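You operate a simulated robot arm through the tools that you are given. There is no shell and no other tool.

The job below is to be done with a simulated two-armed robot. You get a single attempt, and the scene is never put back.

## Task
Clean the smear off the travel screen, then stick the new film on it.
Fine: damp the purple block on the cleaner pad and put it back after; film straight on the middle of the screen. What is to be rubbed or washed off counts as gone when no trace of it is left.

Only the result counts: the job must be done as asked and must still hold three seconds after the hand-in. Knocking over, shifting, dropping, spilling or breaking anything else fails it.

## Robot
Two 6-joint arms with two-finger grippers on one trunk, on a base that drives. Base frame: it is fixed to the floor where the robot stands at the start and does not move with it; the origin is under the middle of the robot, x ahead of it, y to its left, z up. Units: mm, rad, N and s.
The left shoulder is at the start at [61, 143, 775], the right one opposite. With the tool pointing down near the work surface each hand reaches from about 280 to 700 mm from the robot's upright axis, wherever it stands, measured 20 degrees to its own side. Places, roughly: cleaner pad [-2400, 1400, 700]; face of the travel screen [-2100, 1400, 700]; new film [-2250, 1750, 750]; purple block [-2250, 1250, 750]; travel screen [-2250, 1500, 750]. Payload 2.45 kg a hand.
The tool frame of a hand sits at the grasp point between the pads (the TCP): z along the fingers, y along the line on which they close. The tips reach 26 mm beyond it. The gripper opens to 96 mm. The gripper's body begins 69 mm behind the TCP.
Orientation is that of the tool frame in the base frame, as a unit quaternion [x, y, z, w]. With the fingers straight down and closing along the base's y, the tool's x points along the base's -x, its y along +y and its z along -z.

## Interface
- The arms move only by the tool jog_arm. It takes "left_moves", "right_moves" or both (then of equal length, played together; a hand with none holds still); each is a list of rows, each a list of 3 entries, a list of its own where there are three numbers: the gripper command, from -1 (shut) to 1 (fully open), values between in proportion, then the shift along the tool's x, y, z in mm, then the turn, a rotation vector about the tool's x, y, z in rad. In form: [[fingers, [tx, ty, tz], [ax, ay, az]], ...]. A call has 1 to 20 rows; each row shifts and turns the commanded pose from where the row before left it, along the tool's axes as they then stand. Each row takes 0.2 s and may step no farther than 50 mm and 0.15 rad from the row before; otherwise, or with a gripper value out of range, the whole call is refused. Where a pose cannot be reached the arm comes as near as it can. A force on the tool above 40 N (or 10 N above the force at the start of the call, whichever is more), or a blocked arm, ends the call early, and 0.2 s more pass. Each finger halts on what it meets, pressing with about 42 N; the grip force reading is that of the motor and also rises with nothing between the fingers. The clock runs only during rows and for 0.2 s after the last one: add rows that do not move to give the fingers time. The reply holds the time, the measured pose of the TCP, the force on the tool along the base axes, the opening and the grip force, in the units named above and with some noise, with the torque about the TCP (base axes, N m) and any sound that the robot's microphone picked up, and new pictures: "pictures" is both (left out), scene, wrist or none (wrist: the cameras of the hands that moved).
- Cameras (640 x 400 px; columns grow to the right, rows downward): "scene" is now at [142.8, 4.5, 1390.2]; the picture's right is [0.05, -1.00, 0.00], its down [-0.67, -0.04, -0.75] and it looks along [0.74, 0.04, -0.67] (base axes); focal length 291 px, centre (320, 200). "left" rides on the left gripper at [82, -3, -98] in its tool frame; the picture's right is [0.04, 1.00, 0.00], its down [-0.73, 0.03, -0.68] and it looks along [-0.68, 0.03, 0.73] (tool axes); focal length 256 px, centre (320, 200). "right" rides on the right gripper at [82, 3, -98] in its tool frame; the picture's right is [-0.04, 1.00, 0.00], its down [-0.73, -0.03, -0.68] and it looks along [-0.68, -0.03, 0.73] (tool axes); focal length 256 px, centre (320, 200).
- slide_trunk(by): slides the trunk up (or, below 0, down) by that many mm; the arms and the scene camera ride with it, the base frame stays. It gives what a move gives, with no picture.
- drive_base(legs): drives the robot by 1 to 6 legs, each [ahead, turn to the left] in mm and rad, along the robot's own axes; the way and the turn of a leg run together, so that a leg with both is an arc; at most 1500 mm and 3.142 rad a leg. The arms and the cameras ride along, it lands a little off, and it stops where it bumps. It gives what a move gives, and a new picture of the scene camera.
- head_to(pan, tilt): turns the head with the scene camera to pan (to the left, within 1.501 rad either way) and tilt (down, from -0.506 to 1.204), counted from straight ahead of the robot. It gives what a move gives, and a new picture of the scene camera.
- measure_at(camera, pixels): for up to 12 pixels [column, row] of the newest picture of that camera ("zoom" is the newest enlarged one), the place [x, y, z] in the base frame of the surface seen there, good to about 3 mm. The clock stands still meanwhile.
- zoom(camera, box): a new picture of the part [left, top, right, bottom] of that camera's present view, enlarged. The clock stands still meanwhile.
- close_job(): hands the job in; it is judged then, once.

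Open the grippers and draw the arms clear of the work before you hand the job in, unless the task says otherwise.

The tools are called after "Call:" by a JSON object that holds its "fn" and its "kwargs". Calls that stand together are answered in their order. jog_arm: Moves the arms, as the interface text tells. Its arguments: {"type":"object","properties":{"left_moves":{"type":"array","items":{"type":"array"}},"right_moves":{"type":"array","items":{"type":"array"}},"pictures":{"type":"string","enum":["both","scene","wrist","none"]}},"required":[]} The other tools are called the same way: slide_trunk (by) slides the trunk up or down; drive_base (legs) drives the base; head_to (pan, tilt) turns the head that bears the scene camera; measure_at (camera, pixels) gives the place of the surface under pixels of a picture; zoom (camera, box) takes an enlarged picture of a part of a camera's view; close_job () hands the job in.

At the start:

```text
t: 0.0
left_position: [506.3, 268.6, 976.6]
left_ee_rot: [0.006, 1.0, -0.001, 0.0]
left_wrist_force: [0.2, 0.1, 0.4]
left_wrist_torque: [-0.01, -0.01, 0.0]
left_grip_width: 95.8
left_finger_force: 0.1
right_position: [527.9, -237.6, 951.2]
right_ee_rot: [0.004, 1.0, 0.001, -0.001]
right_wrist_force: [0.1, 0.1, -0.4]
right_wrist_torque: [0.01, 0.03, 0.02]
right_grip_width: 95.9
right_finger_force: 0.2
trunk travel left (down, up): [-400.0, 190.0]
robot x, y, heading: [3.9, 0.1, -0.002]
head pan, tilt: [0.056, 0.728]
```

scene: 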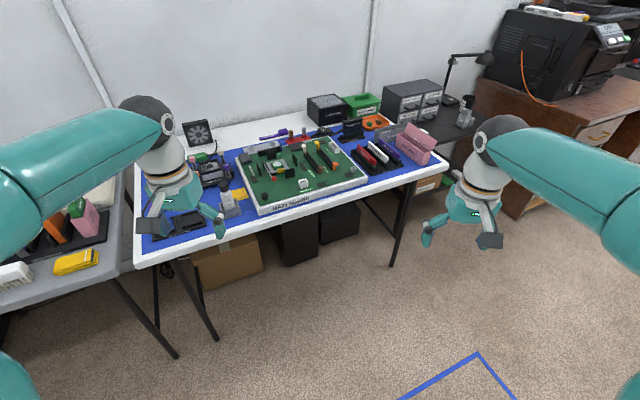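
right: 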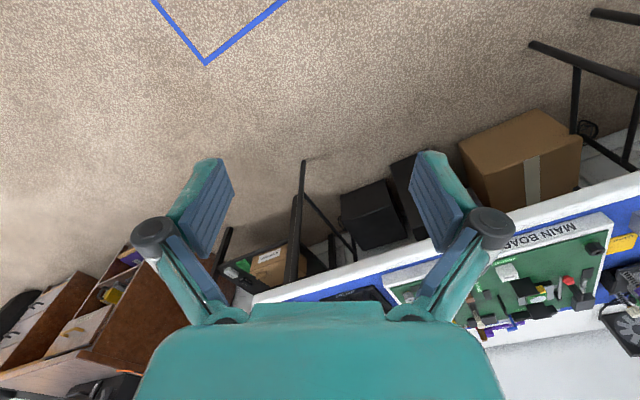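
left: 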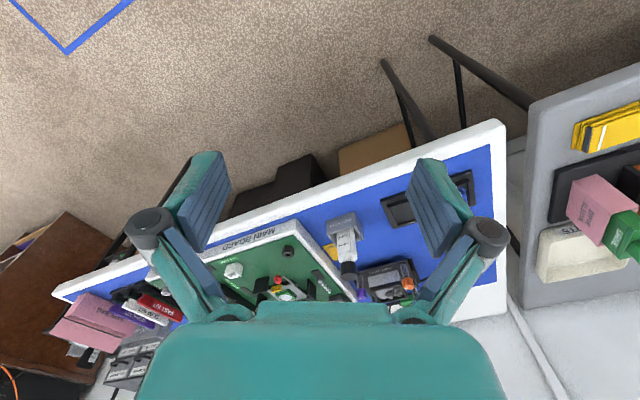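

The scene picture shows a table ahead and a grey one on the left; the work lies behind-left. I look to the left with the head before turning.

Call:
{"fn": "head_to", "kwargs": {"pan": 1.4, "tilt": 0.5}}

```text
t: 1.5
left_position: [507.3, 268.3, 977.0]
left_ee_rot: [0.006, 1.0, 0.001, 0.0]
left_wrist_force: [-0.4, -0.7, -0.2]
left_wrist_torque: [-0.01, -0.02, 0.01]
left_grip_width: 96.0
left_finger_force: 0.1
right_position: [527.3, -236.8, 951.3]
right_ee_rot: [0.004, 1.0, 0.0, 0.0]
right_wrist_force: [1.4, 0.3, 0.8]
right_wrist_torque: [-0.01, 0.02, 0.03]
right_grip_width: 95.9
right_finger_force: 0.1
trunk travel left (down, up): [-400.0, 190.0]
robot x, y, heading: [0.3, -0.1, -0.004]
head pan, tilt: [1.4, 0.499]
```

scene: 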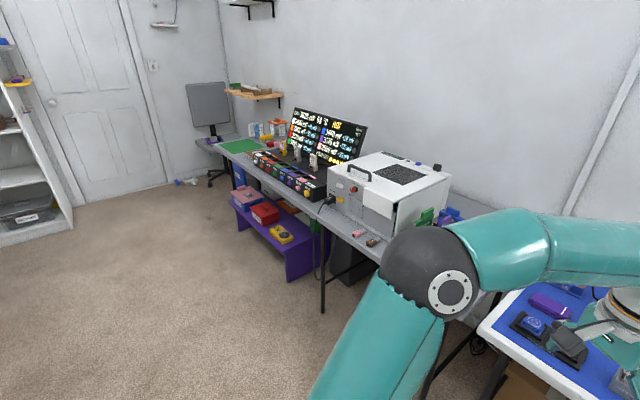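

I see a bench along the left wall with a white case near (390,195) and a lit screen at (325,135). I measure several points to place the bench and clearances.

Call:
{"fn": "measure_at", "kwargs": {"camera": "scene", "pixels": [[325, 225], [380, 262], [395, 165], [440, 175], [235, 145], [325, 140], [200, 140], [285, 180], [150, 250], [30, 250], [510, 300], [325, 300]]}}

Call:
{"fn": "zoom", "kwargs": {"camera": "scene", "box": [160, 60, 480, 260]}}

```text
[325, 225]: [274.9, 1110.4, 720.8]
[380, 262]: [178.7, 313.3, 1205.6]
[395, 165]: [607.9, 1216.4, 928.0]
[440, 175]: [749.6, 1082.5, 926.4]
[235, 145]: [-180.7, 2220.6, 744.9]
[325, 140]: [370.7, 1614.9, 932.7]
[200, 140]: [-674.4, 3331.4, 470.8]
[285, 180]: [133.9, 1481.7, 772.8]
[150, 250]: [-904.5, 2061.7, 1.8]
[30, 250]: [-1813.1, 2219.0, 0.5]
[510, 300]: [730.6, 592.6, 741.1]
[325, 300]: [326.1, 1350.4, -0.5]
```

```text
2.00 times, centred on (320, 160) of scene
```

zoom: 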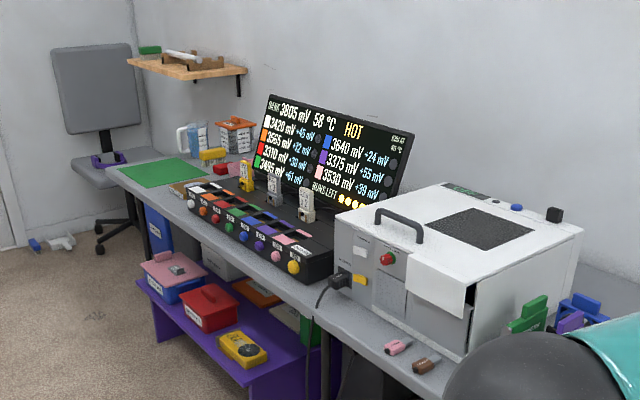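

Everything within about 700 mm radius is below the grippers' height, so I can turn left in place safely. Turning 2.0 rad, head forward afterwards.

Call:
{"fn": "drive_base", "kwargs": {"legs": [[0, 1.2], [0, 1.2]]}}

Call:
{"fn": "head_to", "kwargs": {"pan": 0.0, "tilt": 0.45}}

```text
t: 5.8
left_position: [-93.7, 564.3, 977.9]
left_ee_rot: [-0.579, 0.815, -0.002, -0.001]
left_wrist_force: [0.8, 1.0, -0.8]
left_wrist_torque: [-0.01, 0.01, 0.04]
left_grip_width: 96.1
left_finger_force: 0.1
right_position: [391.1, 425.7, 953.4]
right_ee_rot: [-0.579, 0.815, -0.001, 0.0]
right_wrist_force: [0.7, 0.6, -0.2]
right_wrist_torque: [-0.05, -0.01, 0.0]
right_grip_width: 96.3
right_finger_force: 0.0
trunk travel left (down, up): [-400.0, 190.0]
robot x, y, heading: [55.0, -19.7, 1.242]
head pan, tilt: [1.4, 0.499]
stopped in leg 2: the robot was blocked; the commanded pose is now the measured one
```

scene: 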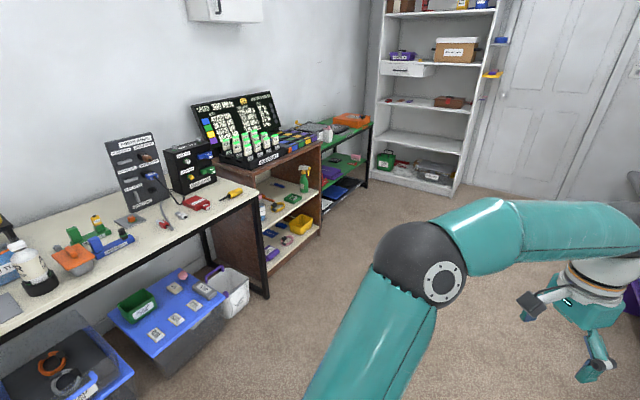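

```text
t: 7.4
left_position: [-91.4, 564.1, 978.8]
left_ee_rot: [-0.579, 0.815, 0.0, -0.001]
left_wrist_force: [0.0, -0.3, 0.5]
left_wrist_torque: [-0.04, 0.02, -0.04]
left_grip_width: 95.9
left_finger_force: 0.0
right_position: [394.2, 423.1, 952.7]
right_ee_rot: [-0.58, 0.815, 0.0, 0.0]
right_wrist_force: [0.2, 1.1, -0.1]
right_wrist_torque: [0.0, 0.01, 0.02]
right_grip_width: 95.8
right_finger_force: 0.2
trunk travel left (down, up): [-400.0, 190.0]
robot x, y, heading: [52.9, -18.8, 1.242]
head pan, tilt: [0.0, 0.45]
```

scene: 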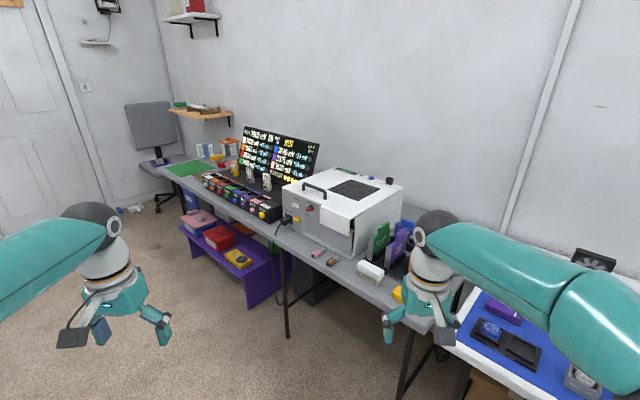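

The robot was blocked at heading 1.24. I look to the right and down to see what touches.

Call:
{"fn": "head_to", "kwargs": {"pan": -1.0, "tilt": 1.1}}

Call:
{"fn": "head_to", "kwargs": {"pan": -1.5, "tilt": 0.6}}

Call:
{"fn": "head_to", "kwargs": {"pan": 0.0, "tilt": 1.2}}

```text
t: 8.7
left_position: [-92.4, 563.0, 978.7]
left_ee_rot: [-0.58, 0.815, 0.0, 0.0]
left_wrist_force: [1.3, -0.1, -0.5]
left_wrist_torque: [0.01, 0.01, 0.03]
left_grip_width: 96.0
left_finger_force: 0.0
right_position: [394.2, 424.8, 952.8]
right_ee_rot: [-0.579, 0.815, 0.0, 0.0]
right_wrist_force: [-0.1, -0.1, -0.2]
right_wrist_torque: [0.01, 0.02, -0.01]
right_grip_width: 96.1
right_finger_force: 0.0
trunk travel left (down, up): [-400.0, 190.0]
robot x, y, heading: [52.7, -17.8, 1.246]
head pan, tilt: [-1.0, 1.1]
```

scene: 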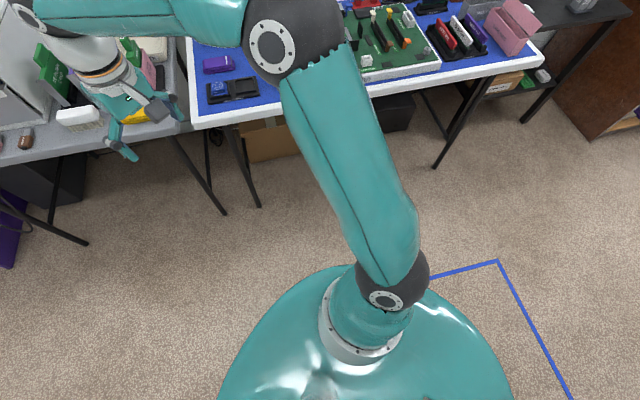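

```text
t: 9.6
left_position: [-92.9, 563.4, 978.9]
left_ee_rot: [-0.58, 0.815, 0.0, 0.0]
left_wrist_force: [-0.1, 0.3, 0.1]
left_wrist_torque: [0.0, -0.05, -0.01]
left_grip_width: 95.8
left_finger_force: 0.0
right_position: [393.5, 424.2, 952.6]
right_ee_rot: [-0.579, 0.815, 0.0, 0.0]
right_wrist_force: [-0.4, 0.7, -0.3]
right_wrist_torque: [-0.01, 0.0, 0.03]
right_grip_width: 96.0
right_finger_force: 0.1
trunk travel left (down, up): [-400.0, 190.0]
robot x, y, heading: [57.4, -19.9, 1.245]
head pan, tilt: [-1.499, 0.6]
```

scene: 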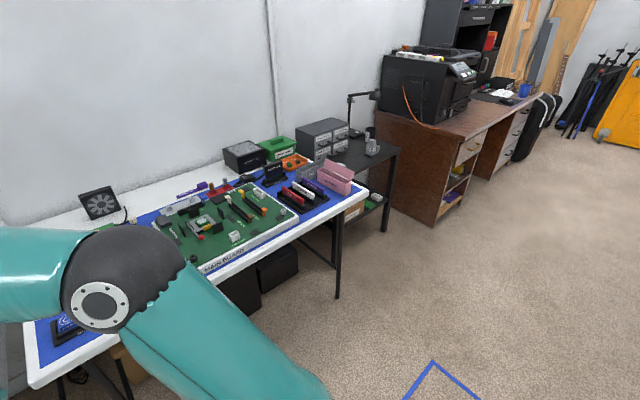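

```text
t: 11.2
left_position: [-91.2, 563.4, 978.7]
left_ee_rot: [-0.579, 0.815, 0.0, 0.0]
left_wrist_force: [0.1, 0.2, -0.6]
left_wrist_torque: [-0.01, 0.01, -0.01]
left_grip_width: 95.9
left_finger_force: 0.0
right_position: [394.4, 423.8, 953.4]
right_ee_rot: [-0.579, 0.815, 0.0, 0.0]
right_wrist_force: [0.8, 0.3, -0.6]
right_wrist_torque: [0.01, 0.0, 0.0]
right_grip_width: 96.0
right_finger_force: 0.1
trunk travel left (down, up): [-400.0, 190.0]
robot x, y, heading: [52.9, -17.6, 1.244]
head pan, tilt: [0.0, 1.201]
```

scene: 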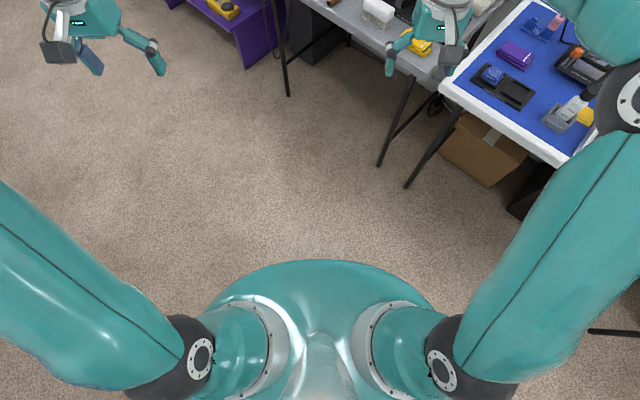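

Nothing touches in front or on the right. I look left and rearward, down.

Call:
{"fn": "head_to", "kwargs": {"pan": 1.5, "tilt": 1.0}}

Call:
{"fn": "measure_at", "kwargs": {"camera": "scene", "pixels": [[50, 300], [150, 200], [250, 200], [100, 100], [320, 60], [200, 300]]}}

```text
t: 12.8
left_position: [-92.7, 563.7, 978.4]
left_ee_rot: [-0.579, 0.815, -0.001, 0.0]
left_wrist_force: [0.3, 0.0, 0.6]
left_wrist_torque: [0.03, -0.02, -0.01]
left_grip_width: 95.9
left_finger_force: 0.0
right_position: [392.9, 424.2, 952.9]
right_ee_rot: [-0.58, 0.815, 0.0, 0.0]
right_wrist_force: [-0.2, 0.3, -0.3]
right_wrist_torque: [0.02, 0.0, 0.02]
right_grip_width: 96.2
right_finger_force: 0.2
trunk travel left (down, up): [-400.0, 190.0]
robot x, y, heading: [54.1, -21.2, 1.242]
head pan, tilt: [1.499, 1.0]
```

scene: 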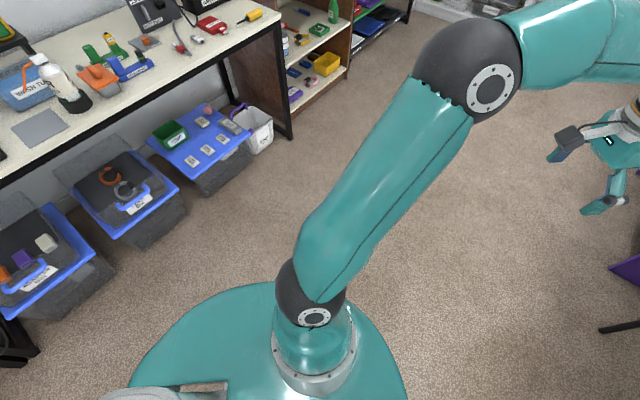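

```text
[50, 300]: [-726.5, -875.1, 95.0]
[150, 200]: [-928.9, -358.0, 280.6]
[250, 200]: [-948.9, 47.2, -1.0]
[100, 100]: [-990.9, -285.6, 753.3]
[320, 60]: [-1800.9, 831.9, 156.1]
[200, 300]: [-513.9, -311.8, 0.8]
```

The left side is open too; the block probably came from behind. I drive ahead 200 mm and then turn further left.

Call:
{"fn": "drive_base", "kwargs": {"legs": [[200, 0], [0, 0.6], [0, 0.7]]}}

```text
t: 18.1
left_position: [-481.8, 227.1, 979.0]
left_ee_rot: [0.943, -0.332, 0.0, 0.001]
left_wrist_force: [-0.1, 0.2, -0.8]
left_wrist_torque: [-0.01, -0.02, 0.02]
left_grip_width: 95.8
left_finger_force: 0.1
right_position: [-184.6, 637.3, 953.2]
right_ee_rot: [0.943, -0.332, 0.001, -0.001]
right_wrist_force: [-0.2, 0.4, -0.1]
right_wrist_torque: [-0.01, -0.01, 0.02]
right_grip_width: 96.0
right_finger_force: 0.0
trunk travel left (down, up): [-400.0, 190.0]
robot x, y, heading: [159.9, 207.1, 2.497]
head pan, tilt: [1.499, 1.0]
stopped in leg 3: the robot was blocked; the commanded pose is now the measured one
```

scene: 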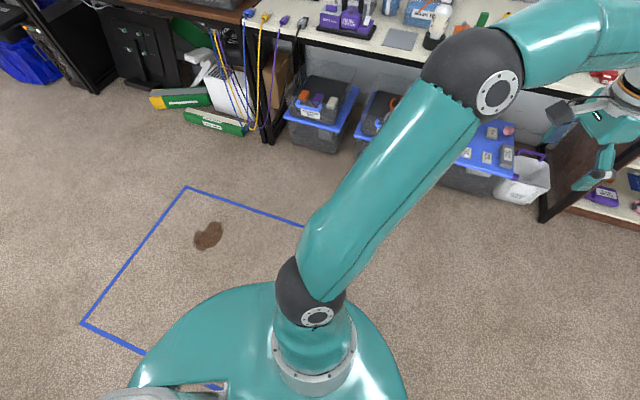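

Heading is now about 2.5. I look straight ahead toward the work site.

Call:
{"fn": "head_to", "kwargs": {"pan": 0.0, "tilt": 0.4}}

Call:
{"fn": "zoom", "kwargs": {"camera": "scene", "box": [160, 50, 480, 250]}}

Call:
{"fn": "measure_at", "kwargs": {"camera": "scene", "pixels": [[320, 100], [320, 150], [250, 150], [400, 150], [320, 200], [200, 180], [450, 150], [100, 130]]}}

```text
t: 19.7
left_position: [-478.2, 227.2, 980.6]
left_ee_rot: [0.943, -0.332, -0.001, 0.0]
left_wrist_force: [0.3, 0.0, -0.2]
left_wrist_torque: [-0.05, 0.02, -0.01]
left_grip_width: 96.0
left_finger_force: 0.0
right_position: [-183.1, 637.3, 954.8]
right_ee_rot: [0.943, -0.332, -0.001, -0.001]
right_wrist_force: [-0.4, -0.1, 0.3]
right_wrist_torque: [-0.05, -0.03, 0.0]
right_grip_width: 95.8
right_finger_force: 0.1
trunk travel left (down, up): [-400.0, 190.0]
robot x, y, heading: [156.1, 209.4, 2.495]
head pan, tilt: [0.0, 0.4]
```

scene: 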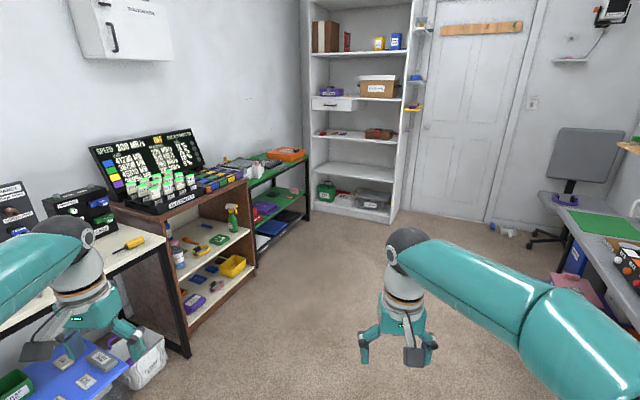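

```text
2.00 times, centred on (320, 150) of scene
```

zoom: 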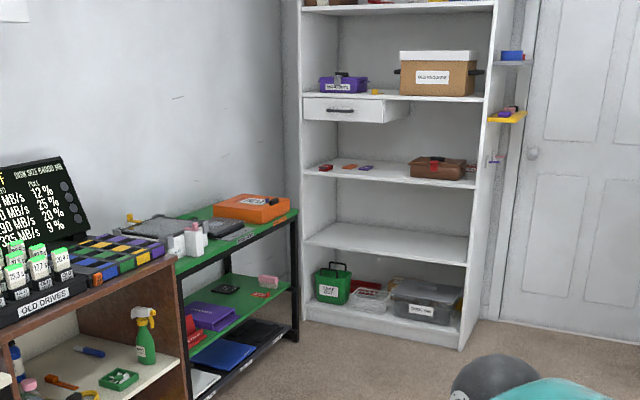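

```text
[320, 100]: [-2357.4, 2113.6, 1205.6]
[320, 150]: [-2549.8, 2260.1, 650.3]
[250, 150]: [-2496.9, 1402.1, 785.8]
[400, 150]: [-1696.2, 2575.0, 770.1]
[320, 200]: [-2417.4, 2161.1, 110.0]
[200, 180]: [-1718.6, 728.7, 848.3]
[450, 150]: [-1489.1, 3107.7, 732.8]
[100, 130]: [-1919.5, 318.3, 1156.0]
```

The green-topped shelf at (270,165) is at the work place. I zoom on it and measure.

Call:
{"fn": "zoom", "kwargs": {"camera": "scene", "box": [200, 125, 328, 205]}}

Call:
{"fn": "measure_at", "kwargs": {"camera": "scene", "pixels": [[306, 160], [252, 180], [306, 220], [250, 265], [190, 355], [245, 183], [150, 240], [285, 155], [245, 165], [272, 162], [232, 178], [268, 235]]}}

```text
5.00 times, centred on (264, 165) of scene
```

zoom: 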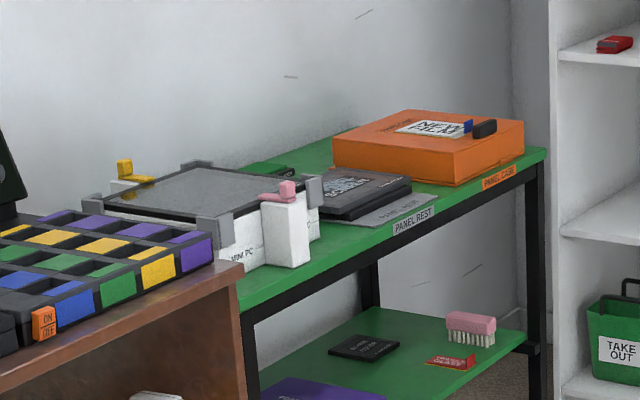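

```text
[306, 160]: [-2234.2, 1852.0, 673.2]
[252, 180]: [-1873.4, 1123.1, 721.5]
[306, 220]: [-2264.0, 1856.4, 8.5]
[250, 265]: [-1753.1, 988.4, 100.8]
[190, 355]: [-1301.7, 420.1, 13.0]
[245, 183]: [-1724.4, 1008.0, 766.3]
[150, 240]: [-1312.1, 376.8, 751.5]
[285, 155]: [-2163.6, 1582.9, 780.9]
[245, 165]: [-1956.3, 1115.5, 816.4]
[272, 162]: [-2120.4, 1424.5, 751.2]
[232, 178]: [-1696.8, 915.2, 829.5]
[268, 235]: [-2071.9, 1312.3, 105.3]
```

The green shelf's front edge runs from (-1873,1123) to (-2240,1855), so I must face it at a heading of about 3.61. I drive out to roughly (-1110,1950) through the open floor.

Call:
{"fn": "drive_base", "kwargs": {"legs": [[0, -0.3], [1075, 0], [1075, 0]]}}

```text
t: 31.5
left_position: [-1699.2, 2133.7, 980.9]
left_ee_rot: [0.885, -0.466, -0.001, -0.001]
left_wrist_force: [-0.1, -0.2, 0.4]
left_wrist_torque: [-0.04, -0.01, -0.03]
left_grip_width: 96.1
left_finger_force: 0.0
right_position: [-1299.2, 2443.0, 954.5]
right_ee_rot: [0.885, -0.466, 0.0, 0.0]
right_wrist_force: [-0.5, -0.4, -0.3]
right_wrist_torque: [0.0, 0.0, -0.01]
right_grip_width: 96.3
right_finger_force: 0.2
trunk travel left (down, up): [-400.0, 190.0]
robot x, y, heading: [-1098.2, 1936.4, 2.199]
head pan, tilt: [0.0, 0.4]
```

scene: 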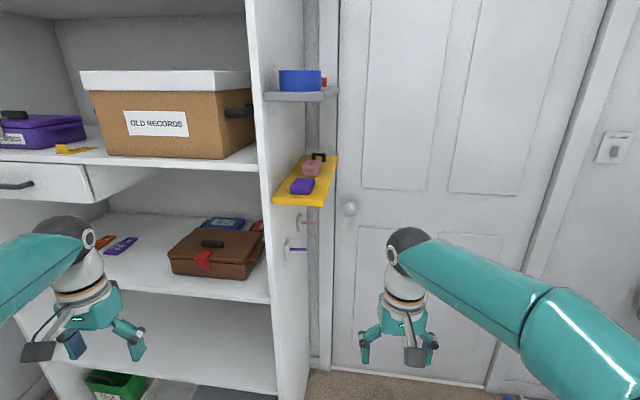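

I'm at (-1098,1936), close to the bookshelf. I measure the bookshelf front before turning.

Call:
{"fn": "measure_at", "kwargs": {"camera": "scene", "pixels": [[260, 200], [258, 155], [100, 170], [20, 260], [275, 390], [30, 185], [265, 300]]}}

```text
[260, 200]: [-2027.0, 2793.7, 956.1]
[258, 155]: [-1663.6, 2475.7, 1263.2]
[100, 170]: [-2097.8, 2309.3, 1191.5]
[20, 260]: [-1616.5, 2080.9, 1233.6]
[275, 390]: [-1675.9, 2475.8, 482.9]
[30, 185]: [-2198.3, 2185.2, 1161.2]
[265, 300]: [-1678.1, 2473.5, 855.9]
```

The shelf front is about 750 mm from the axis while the hands are within 635 mm. Turning left to face the green shelf.

Call:
{"fn": "drive_base", "kwargs": {"legs": [[0, 0.7], [0, 0.71]]}}

Call:
{"fn": "head_to", "kwargs": {"pan": 0.0, "tilt": 0.55}}

```text
t: 35.0
left_position: [-1619.1, 1568.5, 981.6]
left_ee_rot: [1.0, -0.017, -0.001, 0.0]
left_wrist_force: [0.6, -0.1, 0.2]
left_wrist_torque: [-0.03, -0.01, -0.02]
left_grip_width: 95.8
left_finger_force: 0.1
right_position: [-1628.7, 2074.7, 956.6]
right_ee_rot: [1.0, -0.017, 0.0, 0.0]
right_wrist_force: [-0.7, -0.8, -0.6]
right_wrist_torque: [0.01, -0.04, 0.02]
right_grip_width: 95.9
right_finger_force: 0.1
trunk travel left (down, up): [-400.0, 190.0]
robot x, y, heading: [-1096.2, 1979.7, -3.124]
head pan, tilt: [0.0, 0.4]
stopped in leg 2: the robot was blocked; the commanded pose is now the measured one
```

scene: 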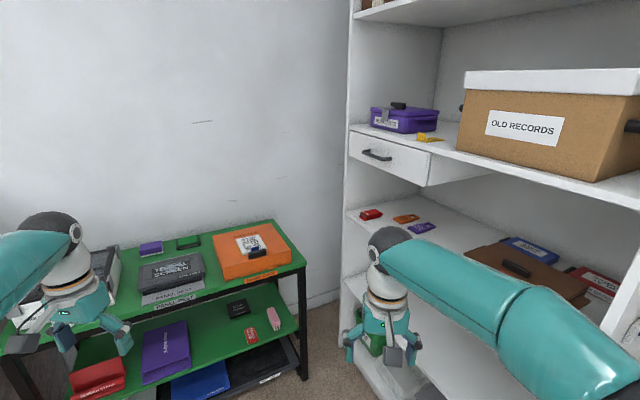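

```text
t: 35.7
left_position: [-1618.5, 1570.0, 981.2]
left_ee_rot: [1.0, -0.017, -0.002, 0.0]
left_wrist_force: [0.9, 0.7, -0.1]
left_wrist_torque: [0.03, -0.01, -0.01]
left_grip_width: 95.7
left_finger_force: 0.0
right_position: [-1629.1, 2075.1, 955.4]
right_ee_rot: [1.0, -0.017, -0.001, 0.0]
right_wrist_force: [-0.7, 0.3, -0.2]
right_wrist_torque: [0.01, 0.0, -0.01]
right_grip_width: 96.1
right_finger_force: 0.0
trunk travel left (down, up): [-400.0, 190.0]
robot x, y, heading: [-1098.4, 1980.9, -3.121]
head pan, tilt: [0.0, 0.55]
```

scene: 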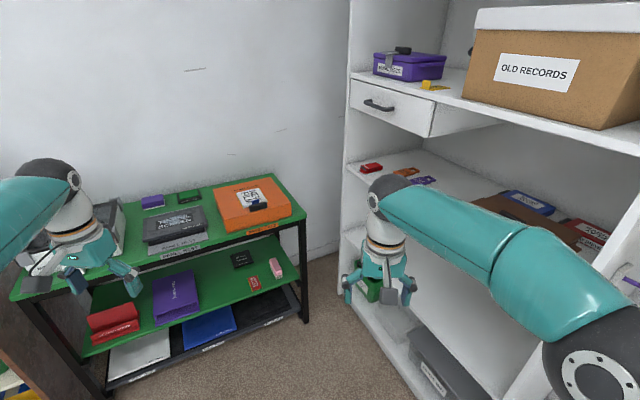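

Blocked at heading -3.12. I look to the right to see whether the right elbow touches the bookshelf.

Call:
{"fn": "head_to", "kwargs": {"pan": -1.0, "tilt": 0.9}}

Call:
{"fn": "head_to", "kwargs": {"pan": -1.5, "tilt": 0.9}}

Call:
{"fn": "head_to", "kwargs": {"pan": 1.5, "tilt": 0.9}}

```text
t: 37.0
left_position: [-1617.3, 1570.5, 981.4]
left_ee_rot: [1.0, -0.017, -0.002, 0.001]
left_wrist_force: [-0.1, -0.3, 0.5]
left_wrist_torque: [0.0, -0.01, 0.02]
left_grip_width: 96.0
left_finger_force: 0.1
right_position: [-1628.7, 2075.4, 955.4]
right_ee_rot: [1.0, -0.017, -0.002, -0.001]
right_wrist_force: [0.3, 0.4, 0.4]
right_wrist_torque: [-0.04, 0.01, 0.03]
right_grip_width: 95.6
right_finger_force: 0.0
trunk travel left (down, up): [-400.0, 190.0]
robot x, y, heading: [-1099.2, 1978.7, -3.119]
head pan, tilt: [-1.0, 0.901]
```

scene: 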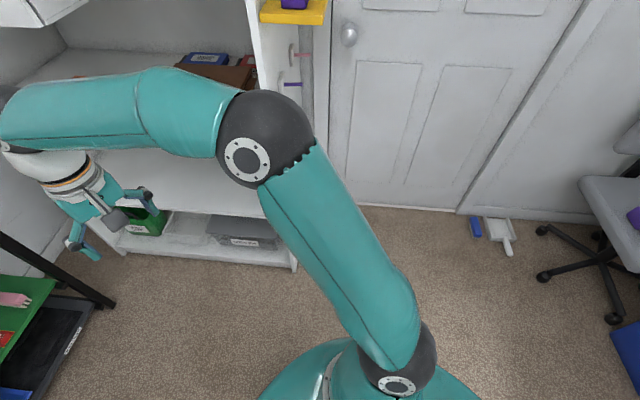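

```text
t: 37.9
left_position: [-1617.7, 1569.5, 981.3]
left_ee_rot: [1.0, -0.016, -0.002, 0.0]
left_wrist_force: [0.3, 0.5, -0.3]
left_wrist_torque: [0.01, 0.0, -0.03]
left_grip_width: 95.9
left_finger_force: 0.1
right_position: [-1627.7, 2074.7, 955.9]
right_ee_rot: [1.0, -0.018, -0.001, 0.0]
right_wrist_force: [-0.2, -0.1, 0.0]
right_wrist_torque: [0.0, 0.02, 0.01]
right_grip_width: 96.0
right_finger_force: 0.1
trunk travel left (down, up): [-400.0, 190.0]
robot x, y, heading: [-1100.8, 1976.7, -3.122]
head pan, tilt: [-1.499, 0.901]
```

scene: 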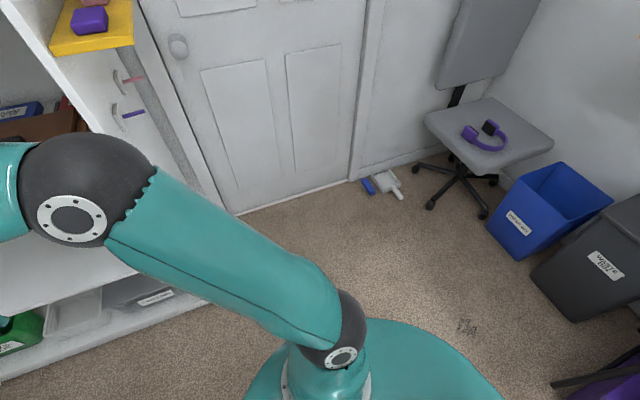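

```text
t: 40.5
left_position: [-1618.5, 1569.4, 982.4]
left_ee_rot: [1.0, -0.016, -0.002, 0.0]
left_wrist_force: [0.2, 0.0, -0.2]
left_wrist_torque: [-0.02, 0.01, 0.0]
left_grip_width: 96.0
left_finger_force: 0.0
right_position: [-1629.0, 2075.1, 956.5]
right_ee_rot: [1.0, -0.018, 0.0, 0.0]
right_wrist_force: [0.7, 0.3, 0.1]
right_wrist_torque: [-0.02, 0.0, 0.0]
right_grip_width: 96.1
right_finger_force: 0.1
trunk travel left (down, up): [-400.0, 190.0]
robot x, y, heading: [-1097.9, 1980.2, -3.12]
head pan, tilt: [1.499, 0.901]
```

scene: 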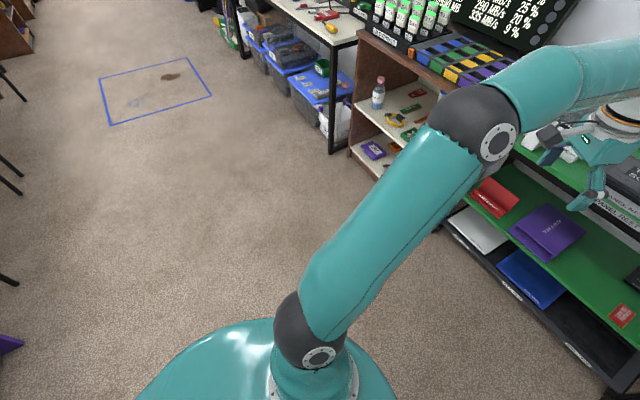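

Nothing touches; the drive seems to stall after long turns because of sideways drift. I turn the remaining 0.45 rad left in a separate call.

Call:
{"fn": "drive_base", "kwargs": {"legs": [[0, 0.45]]}}

Call:
{"fn": "head_to", "kwargs": {"pan": 0.0, "tilt": 0.65}}

```text
t: 42.3
left_position: [-1384.9, 1381.8, 981.9]
left_ee_rot: [0.978, 0.208, -0.001, 0.0]
left_wrist_force: [-1.2, 0.6, -0.5]
left_wrist_torque: [0.04, 0.0, 0.03]
left_grip_width: 96.2
left_finger_force: 0.2
right_position: [-1618.1, 1831.1, 956.1]
right_ee_rot: [0.978, 0.209, 0.0, -0.001]
right_wrist_force: [-0.7, 0.3, -0.2]
right_wrist_torque: [0.02, 0.02, 0.01]
right_grip_width: 95.9
right_finger_force: 0.0
trunk travel left (down, up): [-400.0, 190.0]
robot x, y, heading: [-1105.2, 1996.9, -2.67]
head pan, tilt: [1.499, 0.901]
```

scene: 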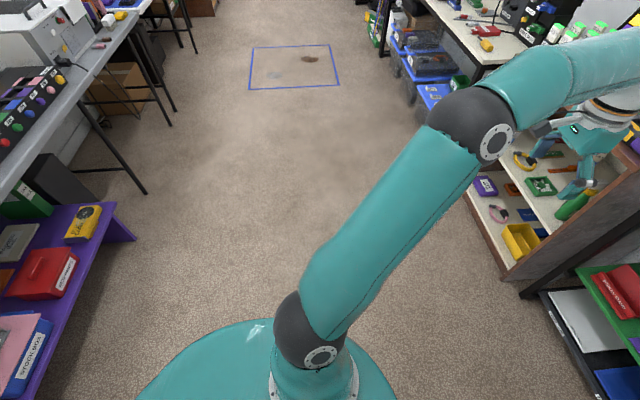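

```text
t: 43.9
left_position: [-1385.6, 1382.3, 982.1]
left_ee_rot: [0.978, 0.209, -0.002, 0.001]
left_wrist_force: [0.9, -0.5, -0.3]
left_wrist_torque: [-0.04, 0.03, 0.01]
left_grip_width: 96.1
left_finger_force: 0.1
right_position: [-1616.2, 1832.2, 955.7]
right_ee_rot: [0.978, 0.209, 0.0, -0.001]
right_wrist_force: [-0.1, 0.0, 0.1]
right_wrist_torque: [0.01, 0.01, -0.01]
right_grip_width: 96.1
right_finger_force: 0.0
trunk travel left (down, up): [-400.0, 190.0]
robot x, y, heading: [-1110.2, 1997.6, -2.67]
head pan, tilt: [0.0, 0.649]
```

scene: 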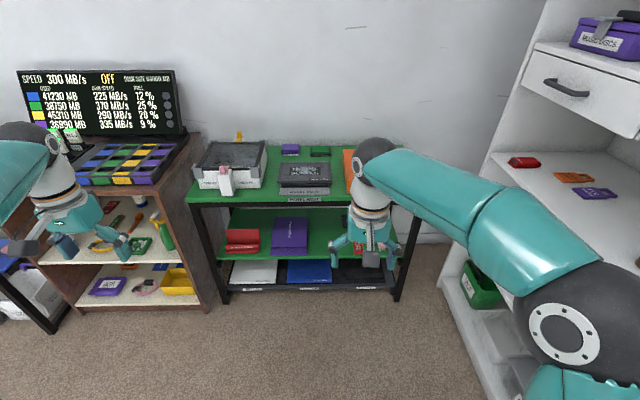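

The green shelf is now straight ahead: a white/grey box at (232,168), purple block at (290,149), green thing at (320,152), dark tray at (305,175), orange case partly hidden. I zoom and measure.

Call:
{"fn": "zoom", "kwargs": {"camera": "scene", "box": [180, 110, 420, 260]}}

Call:
{"fn": "measure_at", "kwargs": {"camera": "scene", "pixels": [[290, 149], [320, 152], [305, 172], [305, 190], [232, 155], [225, 185], [200, 195], [385, 204], [238, 135], [350, 160], [305, 200], [260, 170]]}}

```text
2.67 times, centred on (300, 185) of scene
```

zoom: 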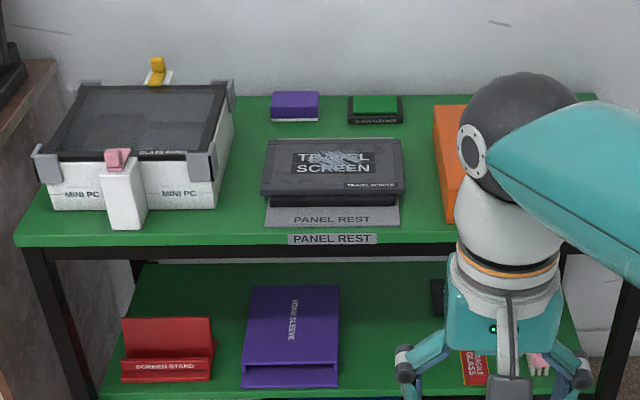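

```text
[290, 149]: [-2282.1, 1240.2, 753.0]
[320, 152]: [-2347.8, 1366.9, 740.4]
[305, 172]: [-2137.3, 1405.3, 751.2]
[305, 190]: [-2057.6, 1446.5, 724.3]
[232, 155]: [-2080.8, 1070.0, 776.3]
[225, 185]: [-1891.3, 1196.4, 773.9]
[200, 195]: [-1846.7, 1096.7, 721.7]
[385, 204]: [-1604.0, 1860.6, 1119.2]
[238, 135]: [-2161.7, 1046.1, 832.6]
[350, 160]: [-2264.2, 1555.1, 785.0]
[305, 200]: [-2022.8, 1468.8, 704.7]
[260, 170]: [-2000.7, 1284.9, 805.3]
```

I've got: screen (-2137,1405,751), purple block (-2282,1240,753), cleaner pad (-2348,1367,740). I look down to measure how far the base protrudes before driving up.

Call:
{"fn": "head_to", "kwargs": {"pan": 0.0, "tilt": 1.2}}

Call:
{"fn": "measure_at", "kwargs": {"camera": "scene", "pixels": [[320, 262], [320, 270], [320, 300], [260, 280], [380, 280], [320, 340], [220, 300], [420, 300]]}}

```text
t: 44.9
left_position: [-1385.3, 1381.3, 981.5]
left_ee_rot: [0.978, 0.209, -0.002, 0.0]
left_wrist_force: [0.6, 0.7, 0.0]
left_wrist_torque: [-0.01, 0.02, 0.02]
left_grip_width: 96.1
left_finger_force: 0.2
right_position: [-1616.0, 1831.7, 956.7]
right_ee_rot: [0.978, 0.208, 0.001, 0.001]
right_wrist_force: [-0.2, 0.2, 0.7]
right_wrist_torque: [-0.03, 0.04, -0.02]
right_grip_width: 96.0
right_finger_force: 0.0
trunk travel left (down, up): [-400.0, 190.0]
robot x, y, heading: [-1104.7, 1994.2, -2.665]
head pan, tilt: [0.0, 1.201]
```

scene: 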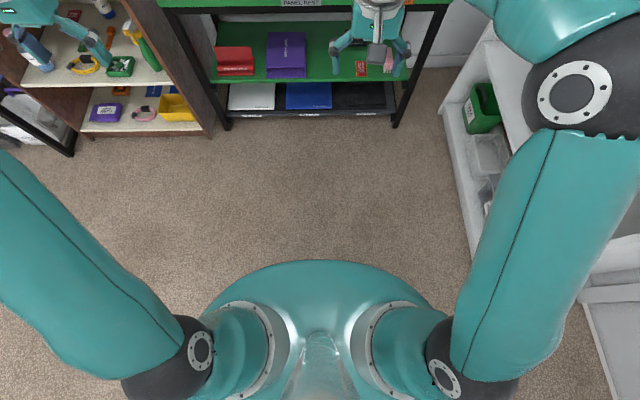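

```text
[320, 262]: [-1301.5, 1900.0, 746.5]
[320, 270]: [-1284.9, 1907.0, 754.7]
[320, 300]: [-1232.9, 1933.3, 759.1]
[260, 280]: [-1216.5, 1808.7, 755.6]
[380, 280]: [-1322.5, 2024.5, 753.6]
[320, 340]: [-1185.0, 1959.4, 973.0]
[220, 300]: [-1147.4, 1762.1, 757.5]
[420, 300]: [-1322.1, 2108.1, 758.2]
```

The trunk plate reaches about 220 mm ahead of the axis, the base at most ~305 mm. I drive ahead 740 mm to stand ~330 mm in front of the shelf edge.

Call:
{"fn": "drive_base", "kwargs": {"legs": [[740, 0]]}}

Call:
{"fn": "head_to", "kwargs": {"pan": 0.0, "tilt": 0.95}}

```text
t: 49.0
left_position: [-2048.9, 1049.5, 980.4]
left_ee_rot: [0.978, 0.207, -0.002, 0.0]
left_wrist_force: [0.6, 0.2, -1.2]
left_wrist_torque: [0.03, 0.01, 0.01]
left_grip_width: 95.7
left_finger_force: 0.0
right_position: [-2277.5, 1500.2, 955.6]
right_ee_rot: [0.979, 0.206, 0.0, 0.001]
right_wrist_force: [0.0, 0.3, -0.1]
right_wrist_torque: [-0.03, -0.05, 0.01]
right_grip_width: 96.2
right_finger_force: 0.1
trunk travel left (down, up): [-400.0, 190.0]
robot x, y, heading: [-1764.6, 1662.9, -2.673]
head pan, tilt: [0.0, 1.201]
```

scene: 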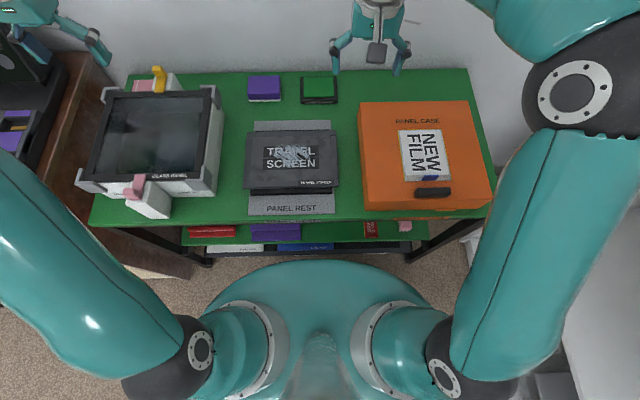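

```text
t: 49.8
left_position: [-2049.0, 1050.2, 983.1]
left_ee_rot: [0.978, 0.207, -0.001, 0.0]
left_wrist_force: [-0.6, -0.1, -0.1]
left_wrist_torque: [0.01, 0.01, 0.03]
left_grip_width: 96.0
left_finger_force: 0.2
right_position: [-2277.7, 1502.3, 956.6]
right_ee_rot: [0.979, 0.205, 0.0, 0.0]
right_wrist_force: [0.3, -0.3, -0.2]
right_wrist_torque: [0.02, -0.04, -0.02]
right_grip_width: 95.9
right_finger_force: 0.1
trunk travel left (down, up): [-400.0, 190.0]
robot x, y, heading: [-1768.6, 1665.5, -2.681]
head pan, tilt: [0.0, 0.949]
```

scene: 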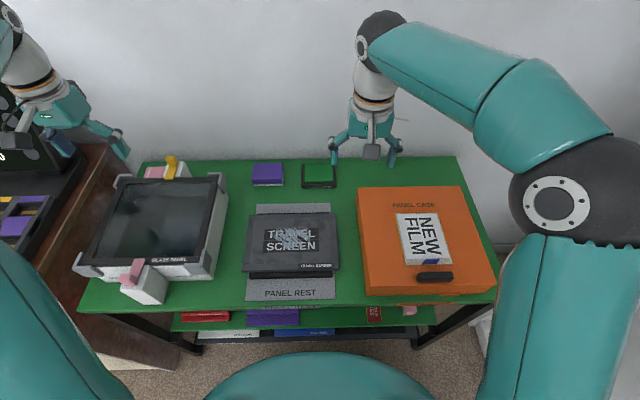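

Excellent view. I zoom on the screen, film and block.

Call:
{"fn": "zoom", "kwargs": {"camera": "scene", "box": [230, 150, 350, 225]}}

Call:
{"fn": "zoom", "kwargs": {"camera": "scene", "box": [230, 215, 350, 290]}}

Call:
{"fn": "zoom", "kwargs": {"camera": "scene", "box": [350, 190, 510, 290]}}

Call:
{"fn": "measure_at", "kwargs": {"camera": "zoom", "pixels": [[185, 100], [370, 95], [395, 290], [225, 300], [200, 110], [355, 105], [320, 285], [300, 200], [270, 340], [400, 340], [290, 325], [60, 350]]}}

```text
5.33 times, centred on (290, 188) of scene
```

zoom: 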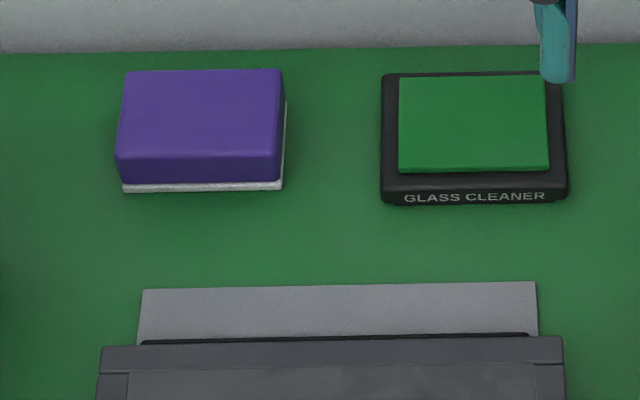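

```text
5.33 times, centred on (290, 252) of scene
```

zoom: 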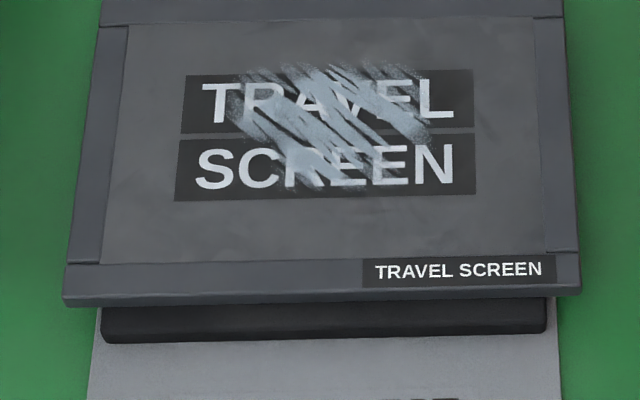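

```text
4.00 times, centred on (430, 240) of scene
```

zoom: 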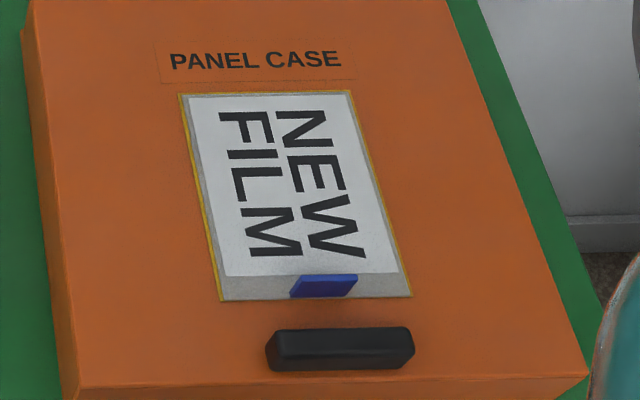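

```text
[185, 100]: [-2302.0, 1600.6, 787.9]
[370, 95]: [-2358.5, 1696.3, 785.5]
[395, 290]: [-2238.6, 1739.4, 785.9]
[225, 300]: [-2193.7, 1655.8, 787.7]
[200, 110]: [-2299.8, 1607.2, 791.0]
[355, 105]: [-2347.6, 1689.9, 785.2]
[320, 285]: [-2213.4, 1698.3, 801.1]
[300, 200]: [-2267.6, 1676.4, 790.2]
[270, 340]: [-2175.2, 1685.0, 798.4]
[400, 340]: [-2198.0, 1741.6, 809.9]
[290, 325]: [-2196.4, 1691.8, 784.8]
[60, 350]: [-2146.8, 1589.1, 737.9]
```

The film (≈105×125 mm, long side toward the wall, blue tab at its near end) lies on the case. Now I measure the screen corners in detail.

Call:
{"fn": "zoom", "kwargs": {"camera": "scene", "box": [230, 205, 350, 280]}}

Call:
{"fn": "measure_at", "kwargs": {"camera": "zoom", "pixels": [[130, 80], [535, 75], [100, 310], [548, 302], [100, 60], [560, 58], [65, 350], [578, 340], [320, 190], [320, 85], [320, 300], [300, 380]]}}

Call:
{"fn": "measure_at", "kwargs": {"camera": "scene", "pixels": [[260, 167], [278, 167], [267, 176], [269, 183], [310, 170], [328, 170], [319, 180], [305, 165], [333, 185], [255, 190], [290, 207], [333, 190]]}}

```text
5.33 times, centred on (290, 242) of scene
```

zoom: 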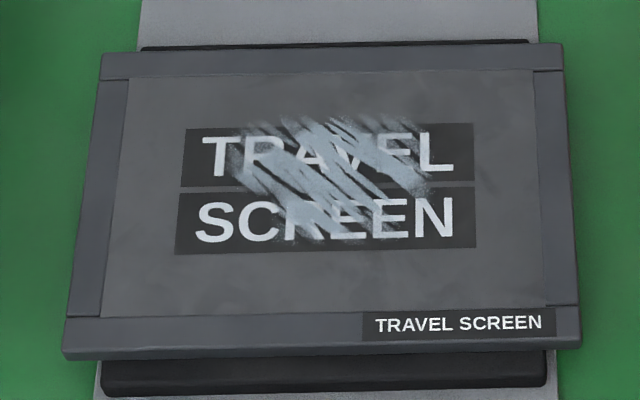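

```text
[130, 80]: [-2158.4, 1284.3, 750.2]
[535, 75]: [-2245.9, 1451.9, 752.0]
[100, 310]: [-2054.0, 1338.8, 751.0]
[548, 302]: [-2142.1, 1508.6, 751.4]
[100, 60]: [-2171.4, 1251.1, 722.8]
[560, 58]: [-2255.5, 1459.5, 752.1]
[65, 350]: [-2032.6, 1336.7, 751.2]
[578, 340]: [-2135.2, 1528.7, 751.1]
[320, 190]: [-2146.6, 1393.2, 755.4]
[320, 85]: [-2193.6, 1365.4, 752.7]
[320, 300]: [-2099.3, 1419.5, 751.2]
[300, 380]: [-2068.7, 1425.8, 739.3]
```

```text
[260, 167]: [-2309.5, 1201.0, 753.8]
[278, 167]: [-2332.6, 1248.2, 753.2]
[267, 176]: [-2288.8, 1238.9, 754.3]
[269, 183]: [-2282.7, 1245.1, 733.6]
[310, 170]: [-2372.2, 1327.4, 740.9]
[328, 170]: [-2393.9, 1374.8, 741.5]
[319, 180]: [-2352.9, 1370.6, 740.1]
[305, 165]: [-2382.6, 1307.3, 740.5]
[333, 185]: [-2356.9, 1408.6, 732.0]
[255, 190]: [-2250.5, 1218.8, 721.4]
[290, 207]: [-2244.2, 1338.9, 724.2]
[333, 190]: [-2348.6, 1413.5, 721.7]
```

The face is flat at z≈751, centre (-2150,1396), 189×118 mm, aligned with heading ≈ -2.66. Now I measure the block, pad and wall gap precisely.

Call:
{"fn": "zoom", "kwargs": {"camera": "scene", "box": [240, 150, 340, 213]}}

Call:
{"fn": "measure_at", "kwargs": {"camera": "zoom", "pixels": [[85, 90], [275, 88], [78, 180], [270, 178], [85, 225], [275, 222], [180, 66], [180, 50], [415, 95], [588, 95], [415, 200], [590, 198]]}}

Call:
{"fn": "measure_at", "kwargs": {"camera": "zoom", "pixels": [[180, 74], [180, 85], [180, 60], [395, 90], [610, 90], [610, 240], [395, 240], [500, 240], [500, 150], [180, 140], [340, 150], [340, 60]]}}

```text
6.35 times, centred on (290, 182) of scene
```

zoom: 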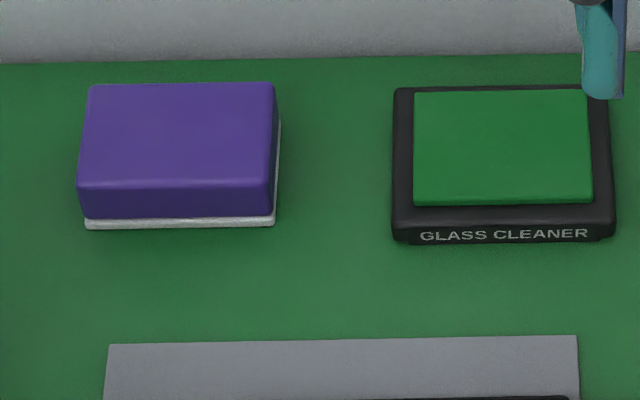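

```text
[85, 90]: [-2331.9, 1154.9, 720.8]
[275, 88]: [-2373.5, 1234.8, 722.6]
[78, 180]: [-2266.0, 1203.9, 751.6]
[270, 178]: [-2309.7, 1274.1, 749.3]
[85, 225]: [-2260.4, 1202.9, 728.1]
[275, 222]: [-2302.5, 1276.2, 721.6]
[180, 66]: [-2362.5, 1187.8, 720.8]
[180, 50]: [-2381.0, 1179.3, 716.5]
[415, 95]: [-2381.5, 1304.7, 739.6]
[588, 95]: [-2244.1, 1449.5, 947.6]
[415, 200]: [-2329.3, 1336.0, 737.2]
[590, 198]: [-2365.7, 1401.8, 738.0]
```

```text
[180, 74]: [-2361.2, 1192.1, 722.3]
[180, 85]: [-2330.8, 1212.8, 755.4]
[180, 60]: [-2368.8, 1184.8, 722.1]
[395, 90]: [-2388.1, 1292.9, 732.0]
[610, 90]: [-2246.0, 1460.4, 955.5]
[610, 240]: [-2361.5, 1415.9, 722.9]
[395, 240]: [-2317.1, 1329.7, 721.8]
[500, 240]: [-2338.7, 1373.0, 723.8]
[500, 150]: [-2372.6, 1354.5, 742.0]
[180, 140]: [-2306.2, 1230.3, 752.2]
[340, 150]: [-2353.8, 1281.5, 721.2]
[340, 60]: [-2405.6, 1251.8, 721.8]
```

Block centre is ≈683 mm ahead of the axis, slightly beyond the comfortable reach, so I'd like to move nearer. I tilt down to check the clearance between base and shelf.

Call:
{"fn": "head_to", "kwargs": {"pan": 0.0, "tilt": 1.2}}

Call:
{"fn": "zoom", "kwargs": {"camera": "scene", "box": [170, 200, 470, 300]}}

Call:
{"fn": "measure_at", "kwargs": {"camera": "scene", "pixels": [[225, 250], [300, 248], [400, 245], [300, 256], [210, 262], [420, 258], [320, 264], [240, 270], [400, 270], [250, 222], [150, 225], [470, 212]]}}

```text
t: 50.5
left_position: [-2049.6, 1049.7, 981.1]
left_ee_rot: [0.979, 0.206, -0.002, 0.0]
left_wrist_force: [0.0, 0.1, 0.1]
left_wrist_torque: [0.0, 0.0, -0.02]
left_grip_width: 95.9
left_finger_force: 0.1
right_position: [-2277.9, 1500.3, 957.1]
right_ee_rot: [0.978, 0.207, -0.001, 0.0]
right_wrist_force: [-0.1, -0.1, 1.6]
right_wrist_torque: [0.0, -0.01, -0.01]
right_grip_width: 96.0
right_finger_force: 0.1
trunk travel left (down, up): [-400.0, 190.0]
robot x, y, heading: [-1770.1, 1669.2, -2.676]
head pan, tilt: [0.0, 1.201]
```

scene: 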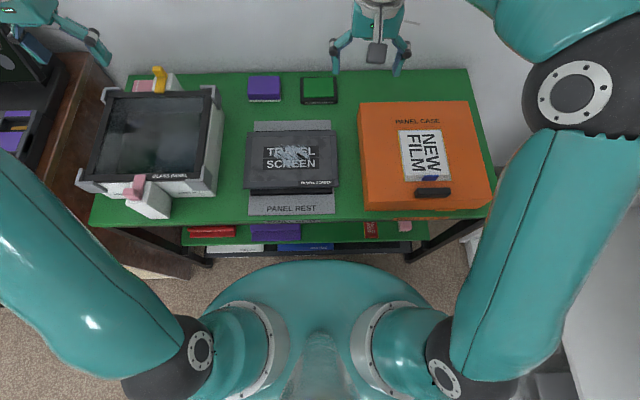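

```text
2.13 times, centred on (320, 250) of scene
```

zoom: 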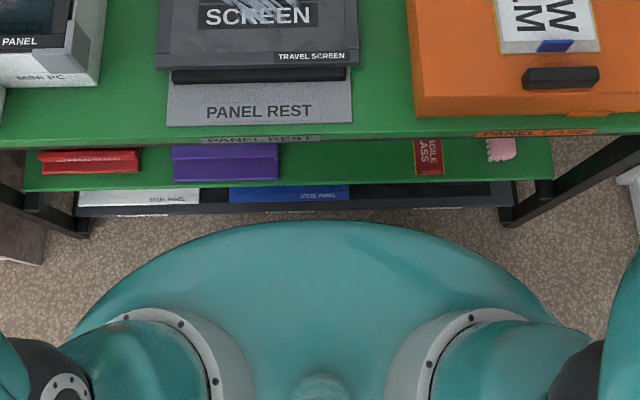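

```text
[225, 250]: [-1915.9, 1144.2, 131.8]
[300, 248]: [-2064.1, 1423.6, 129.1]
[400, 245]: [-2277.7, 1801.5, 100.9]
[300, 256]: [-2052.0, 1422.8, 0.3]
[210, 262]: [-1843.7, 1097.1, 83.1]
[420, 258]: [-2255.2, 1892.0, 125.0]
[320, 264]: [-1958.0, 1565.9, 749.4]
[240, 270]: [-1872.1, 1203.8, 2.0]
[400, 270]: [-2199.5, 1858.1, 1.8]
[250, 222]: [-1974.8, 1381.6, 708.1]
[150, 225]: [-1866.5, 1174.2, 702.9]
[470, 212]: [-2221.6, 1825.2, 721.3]
```

The bottom tray is 374 mm ahead of the axis and the base ≤ ~310 mm; the top edge is 314 mm with the plate at 214 mm. Driving ahead 50 mm is safe.

Call:
{"fn": "drive_base", "kwargs": {"legs": [[50, 0]]}}

Call:
{"fn": "head_to", "kwargs": {"pan": 0.0, "tilt": 1.0}}

```text
t: 51.5
left_position: [-2095.5, 1026.1, 981.4]
left_ee_rot: [0.979, 0.206, -0.001, 0.0]
left_wrist_force: [-0.6, -0.5, 0.0]
left_wrist_torque: [-0.01, 0.0, 0.0]
left_grip_width: 96.0
left_finger_force: 0.1
right_position: [-2324.6, 1477.0, 954.9]
right_ee_rot: [0.978, 0.206, 0.001, 0.0]
right_wrist_force: [-1.2, -1.2, -0.4]
right_wrist_torque: [0.02, -0.02, 0.0]
right_grip_width: 95.9
right_finger_force: 0.1
trunk travel left (down, up): [-400.0, 190.0]
robot x, y, heading: [-1813.9, 1643.6, -2.674]
head pan, tilt: [0.0, 1.201]
```

scene: 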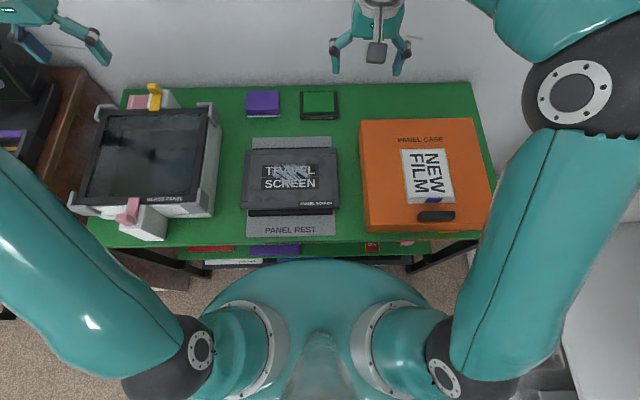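

```text
t: 52.2
left_position: [-2095.2, 1028.0, 982.4]
left_ee_rot: [0.978, 0.206, -0.002, 0.001]
left_wrist_force: [0.5, -0.4, 1.4]
left_wrist_torque: [0.01, -0.01, 0.02]
left_grip_width: 96.1
left_finger_force: 0.1
right_position: [-2323.0, 1477.4, 957.1]
right_ee_rot: [0.978, 0.207, 0.0, 0.0]
right_wrist_force: [-0.3, 0.1, 0.0]
right_wrist_torque: [0.03, -0.04, 0.01]
right_grip_width: 96.2
right_finger_force: 0.0
trunk travel left (down, up): [-400.0, 190.0]
robot x, y, heading: [-1811.8, 1639.4, -2.677]
head pan, tilt: [0.0, 1.0]
```

scene: 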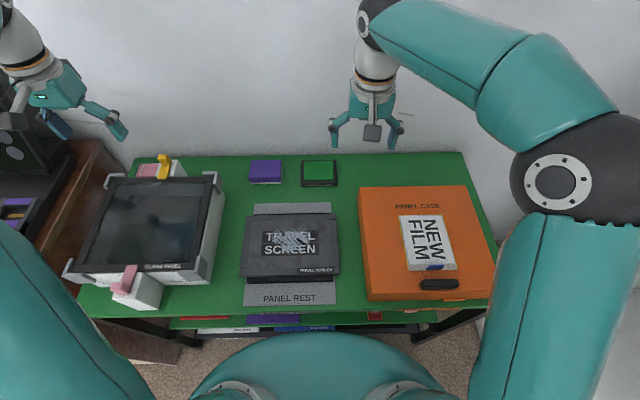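

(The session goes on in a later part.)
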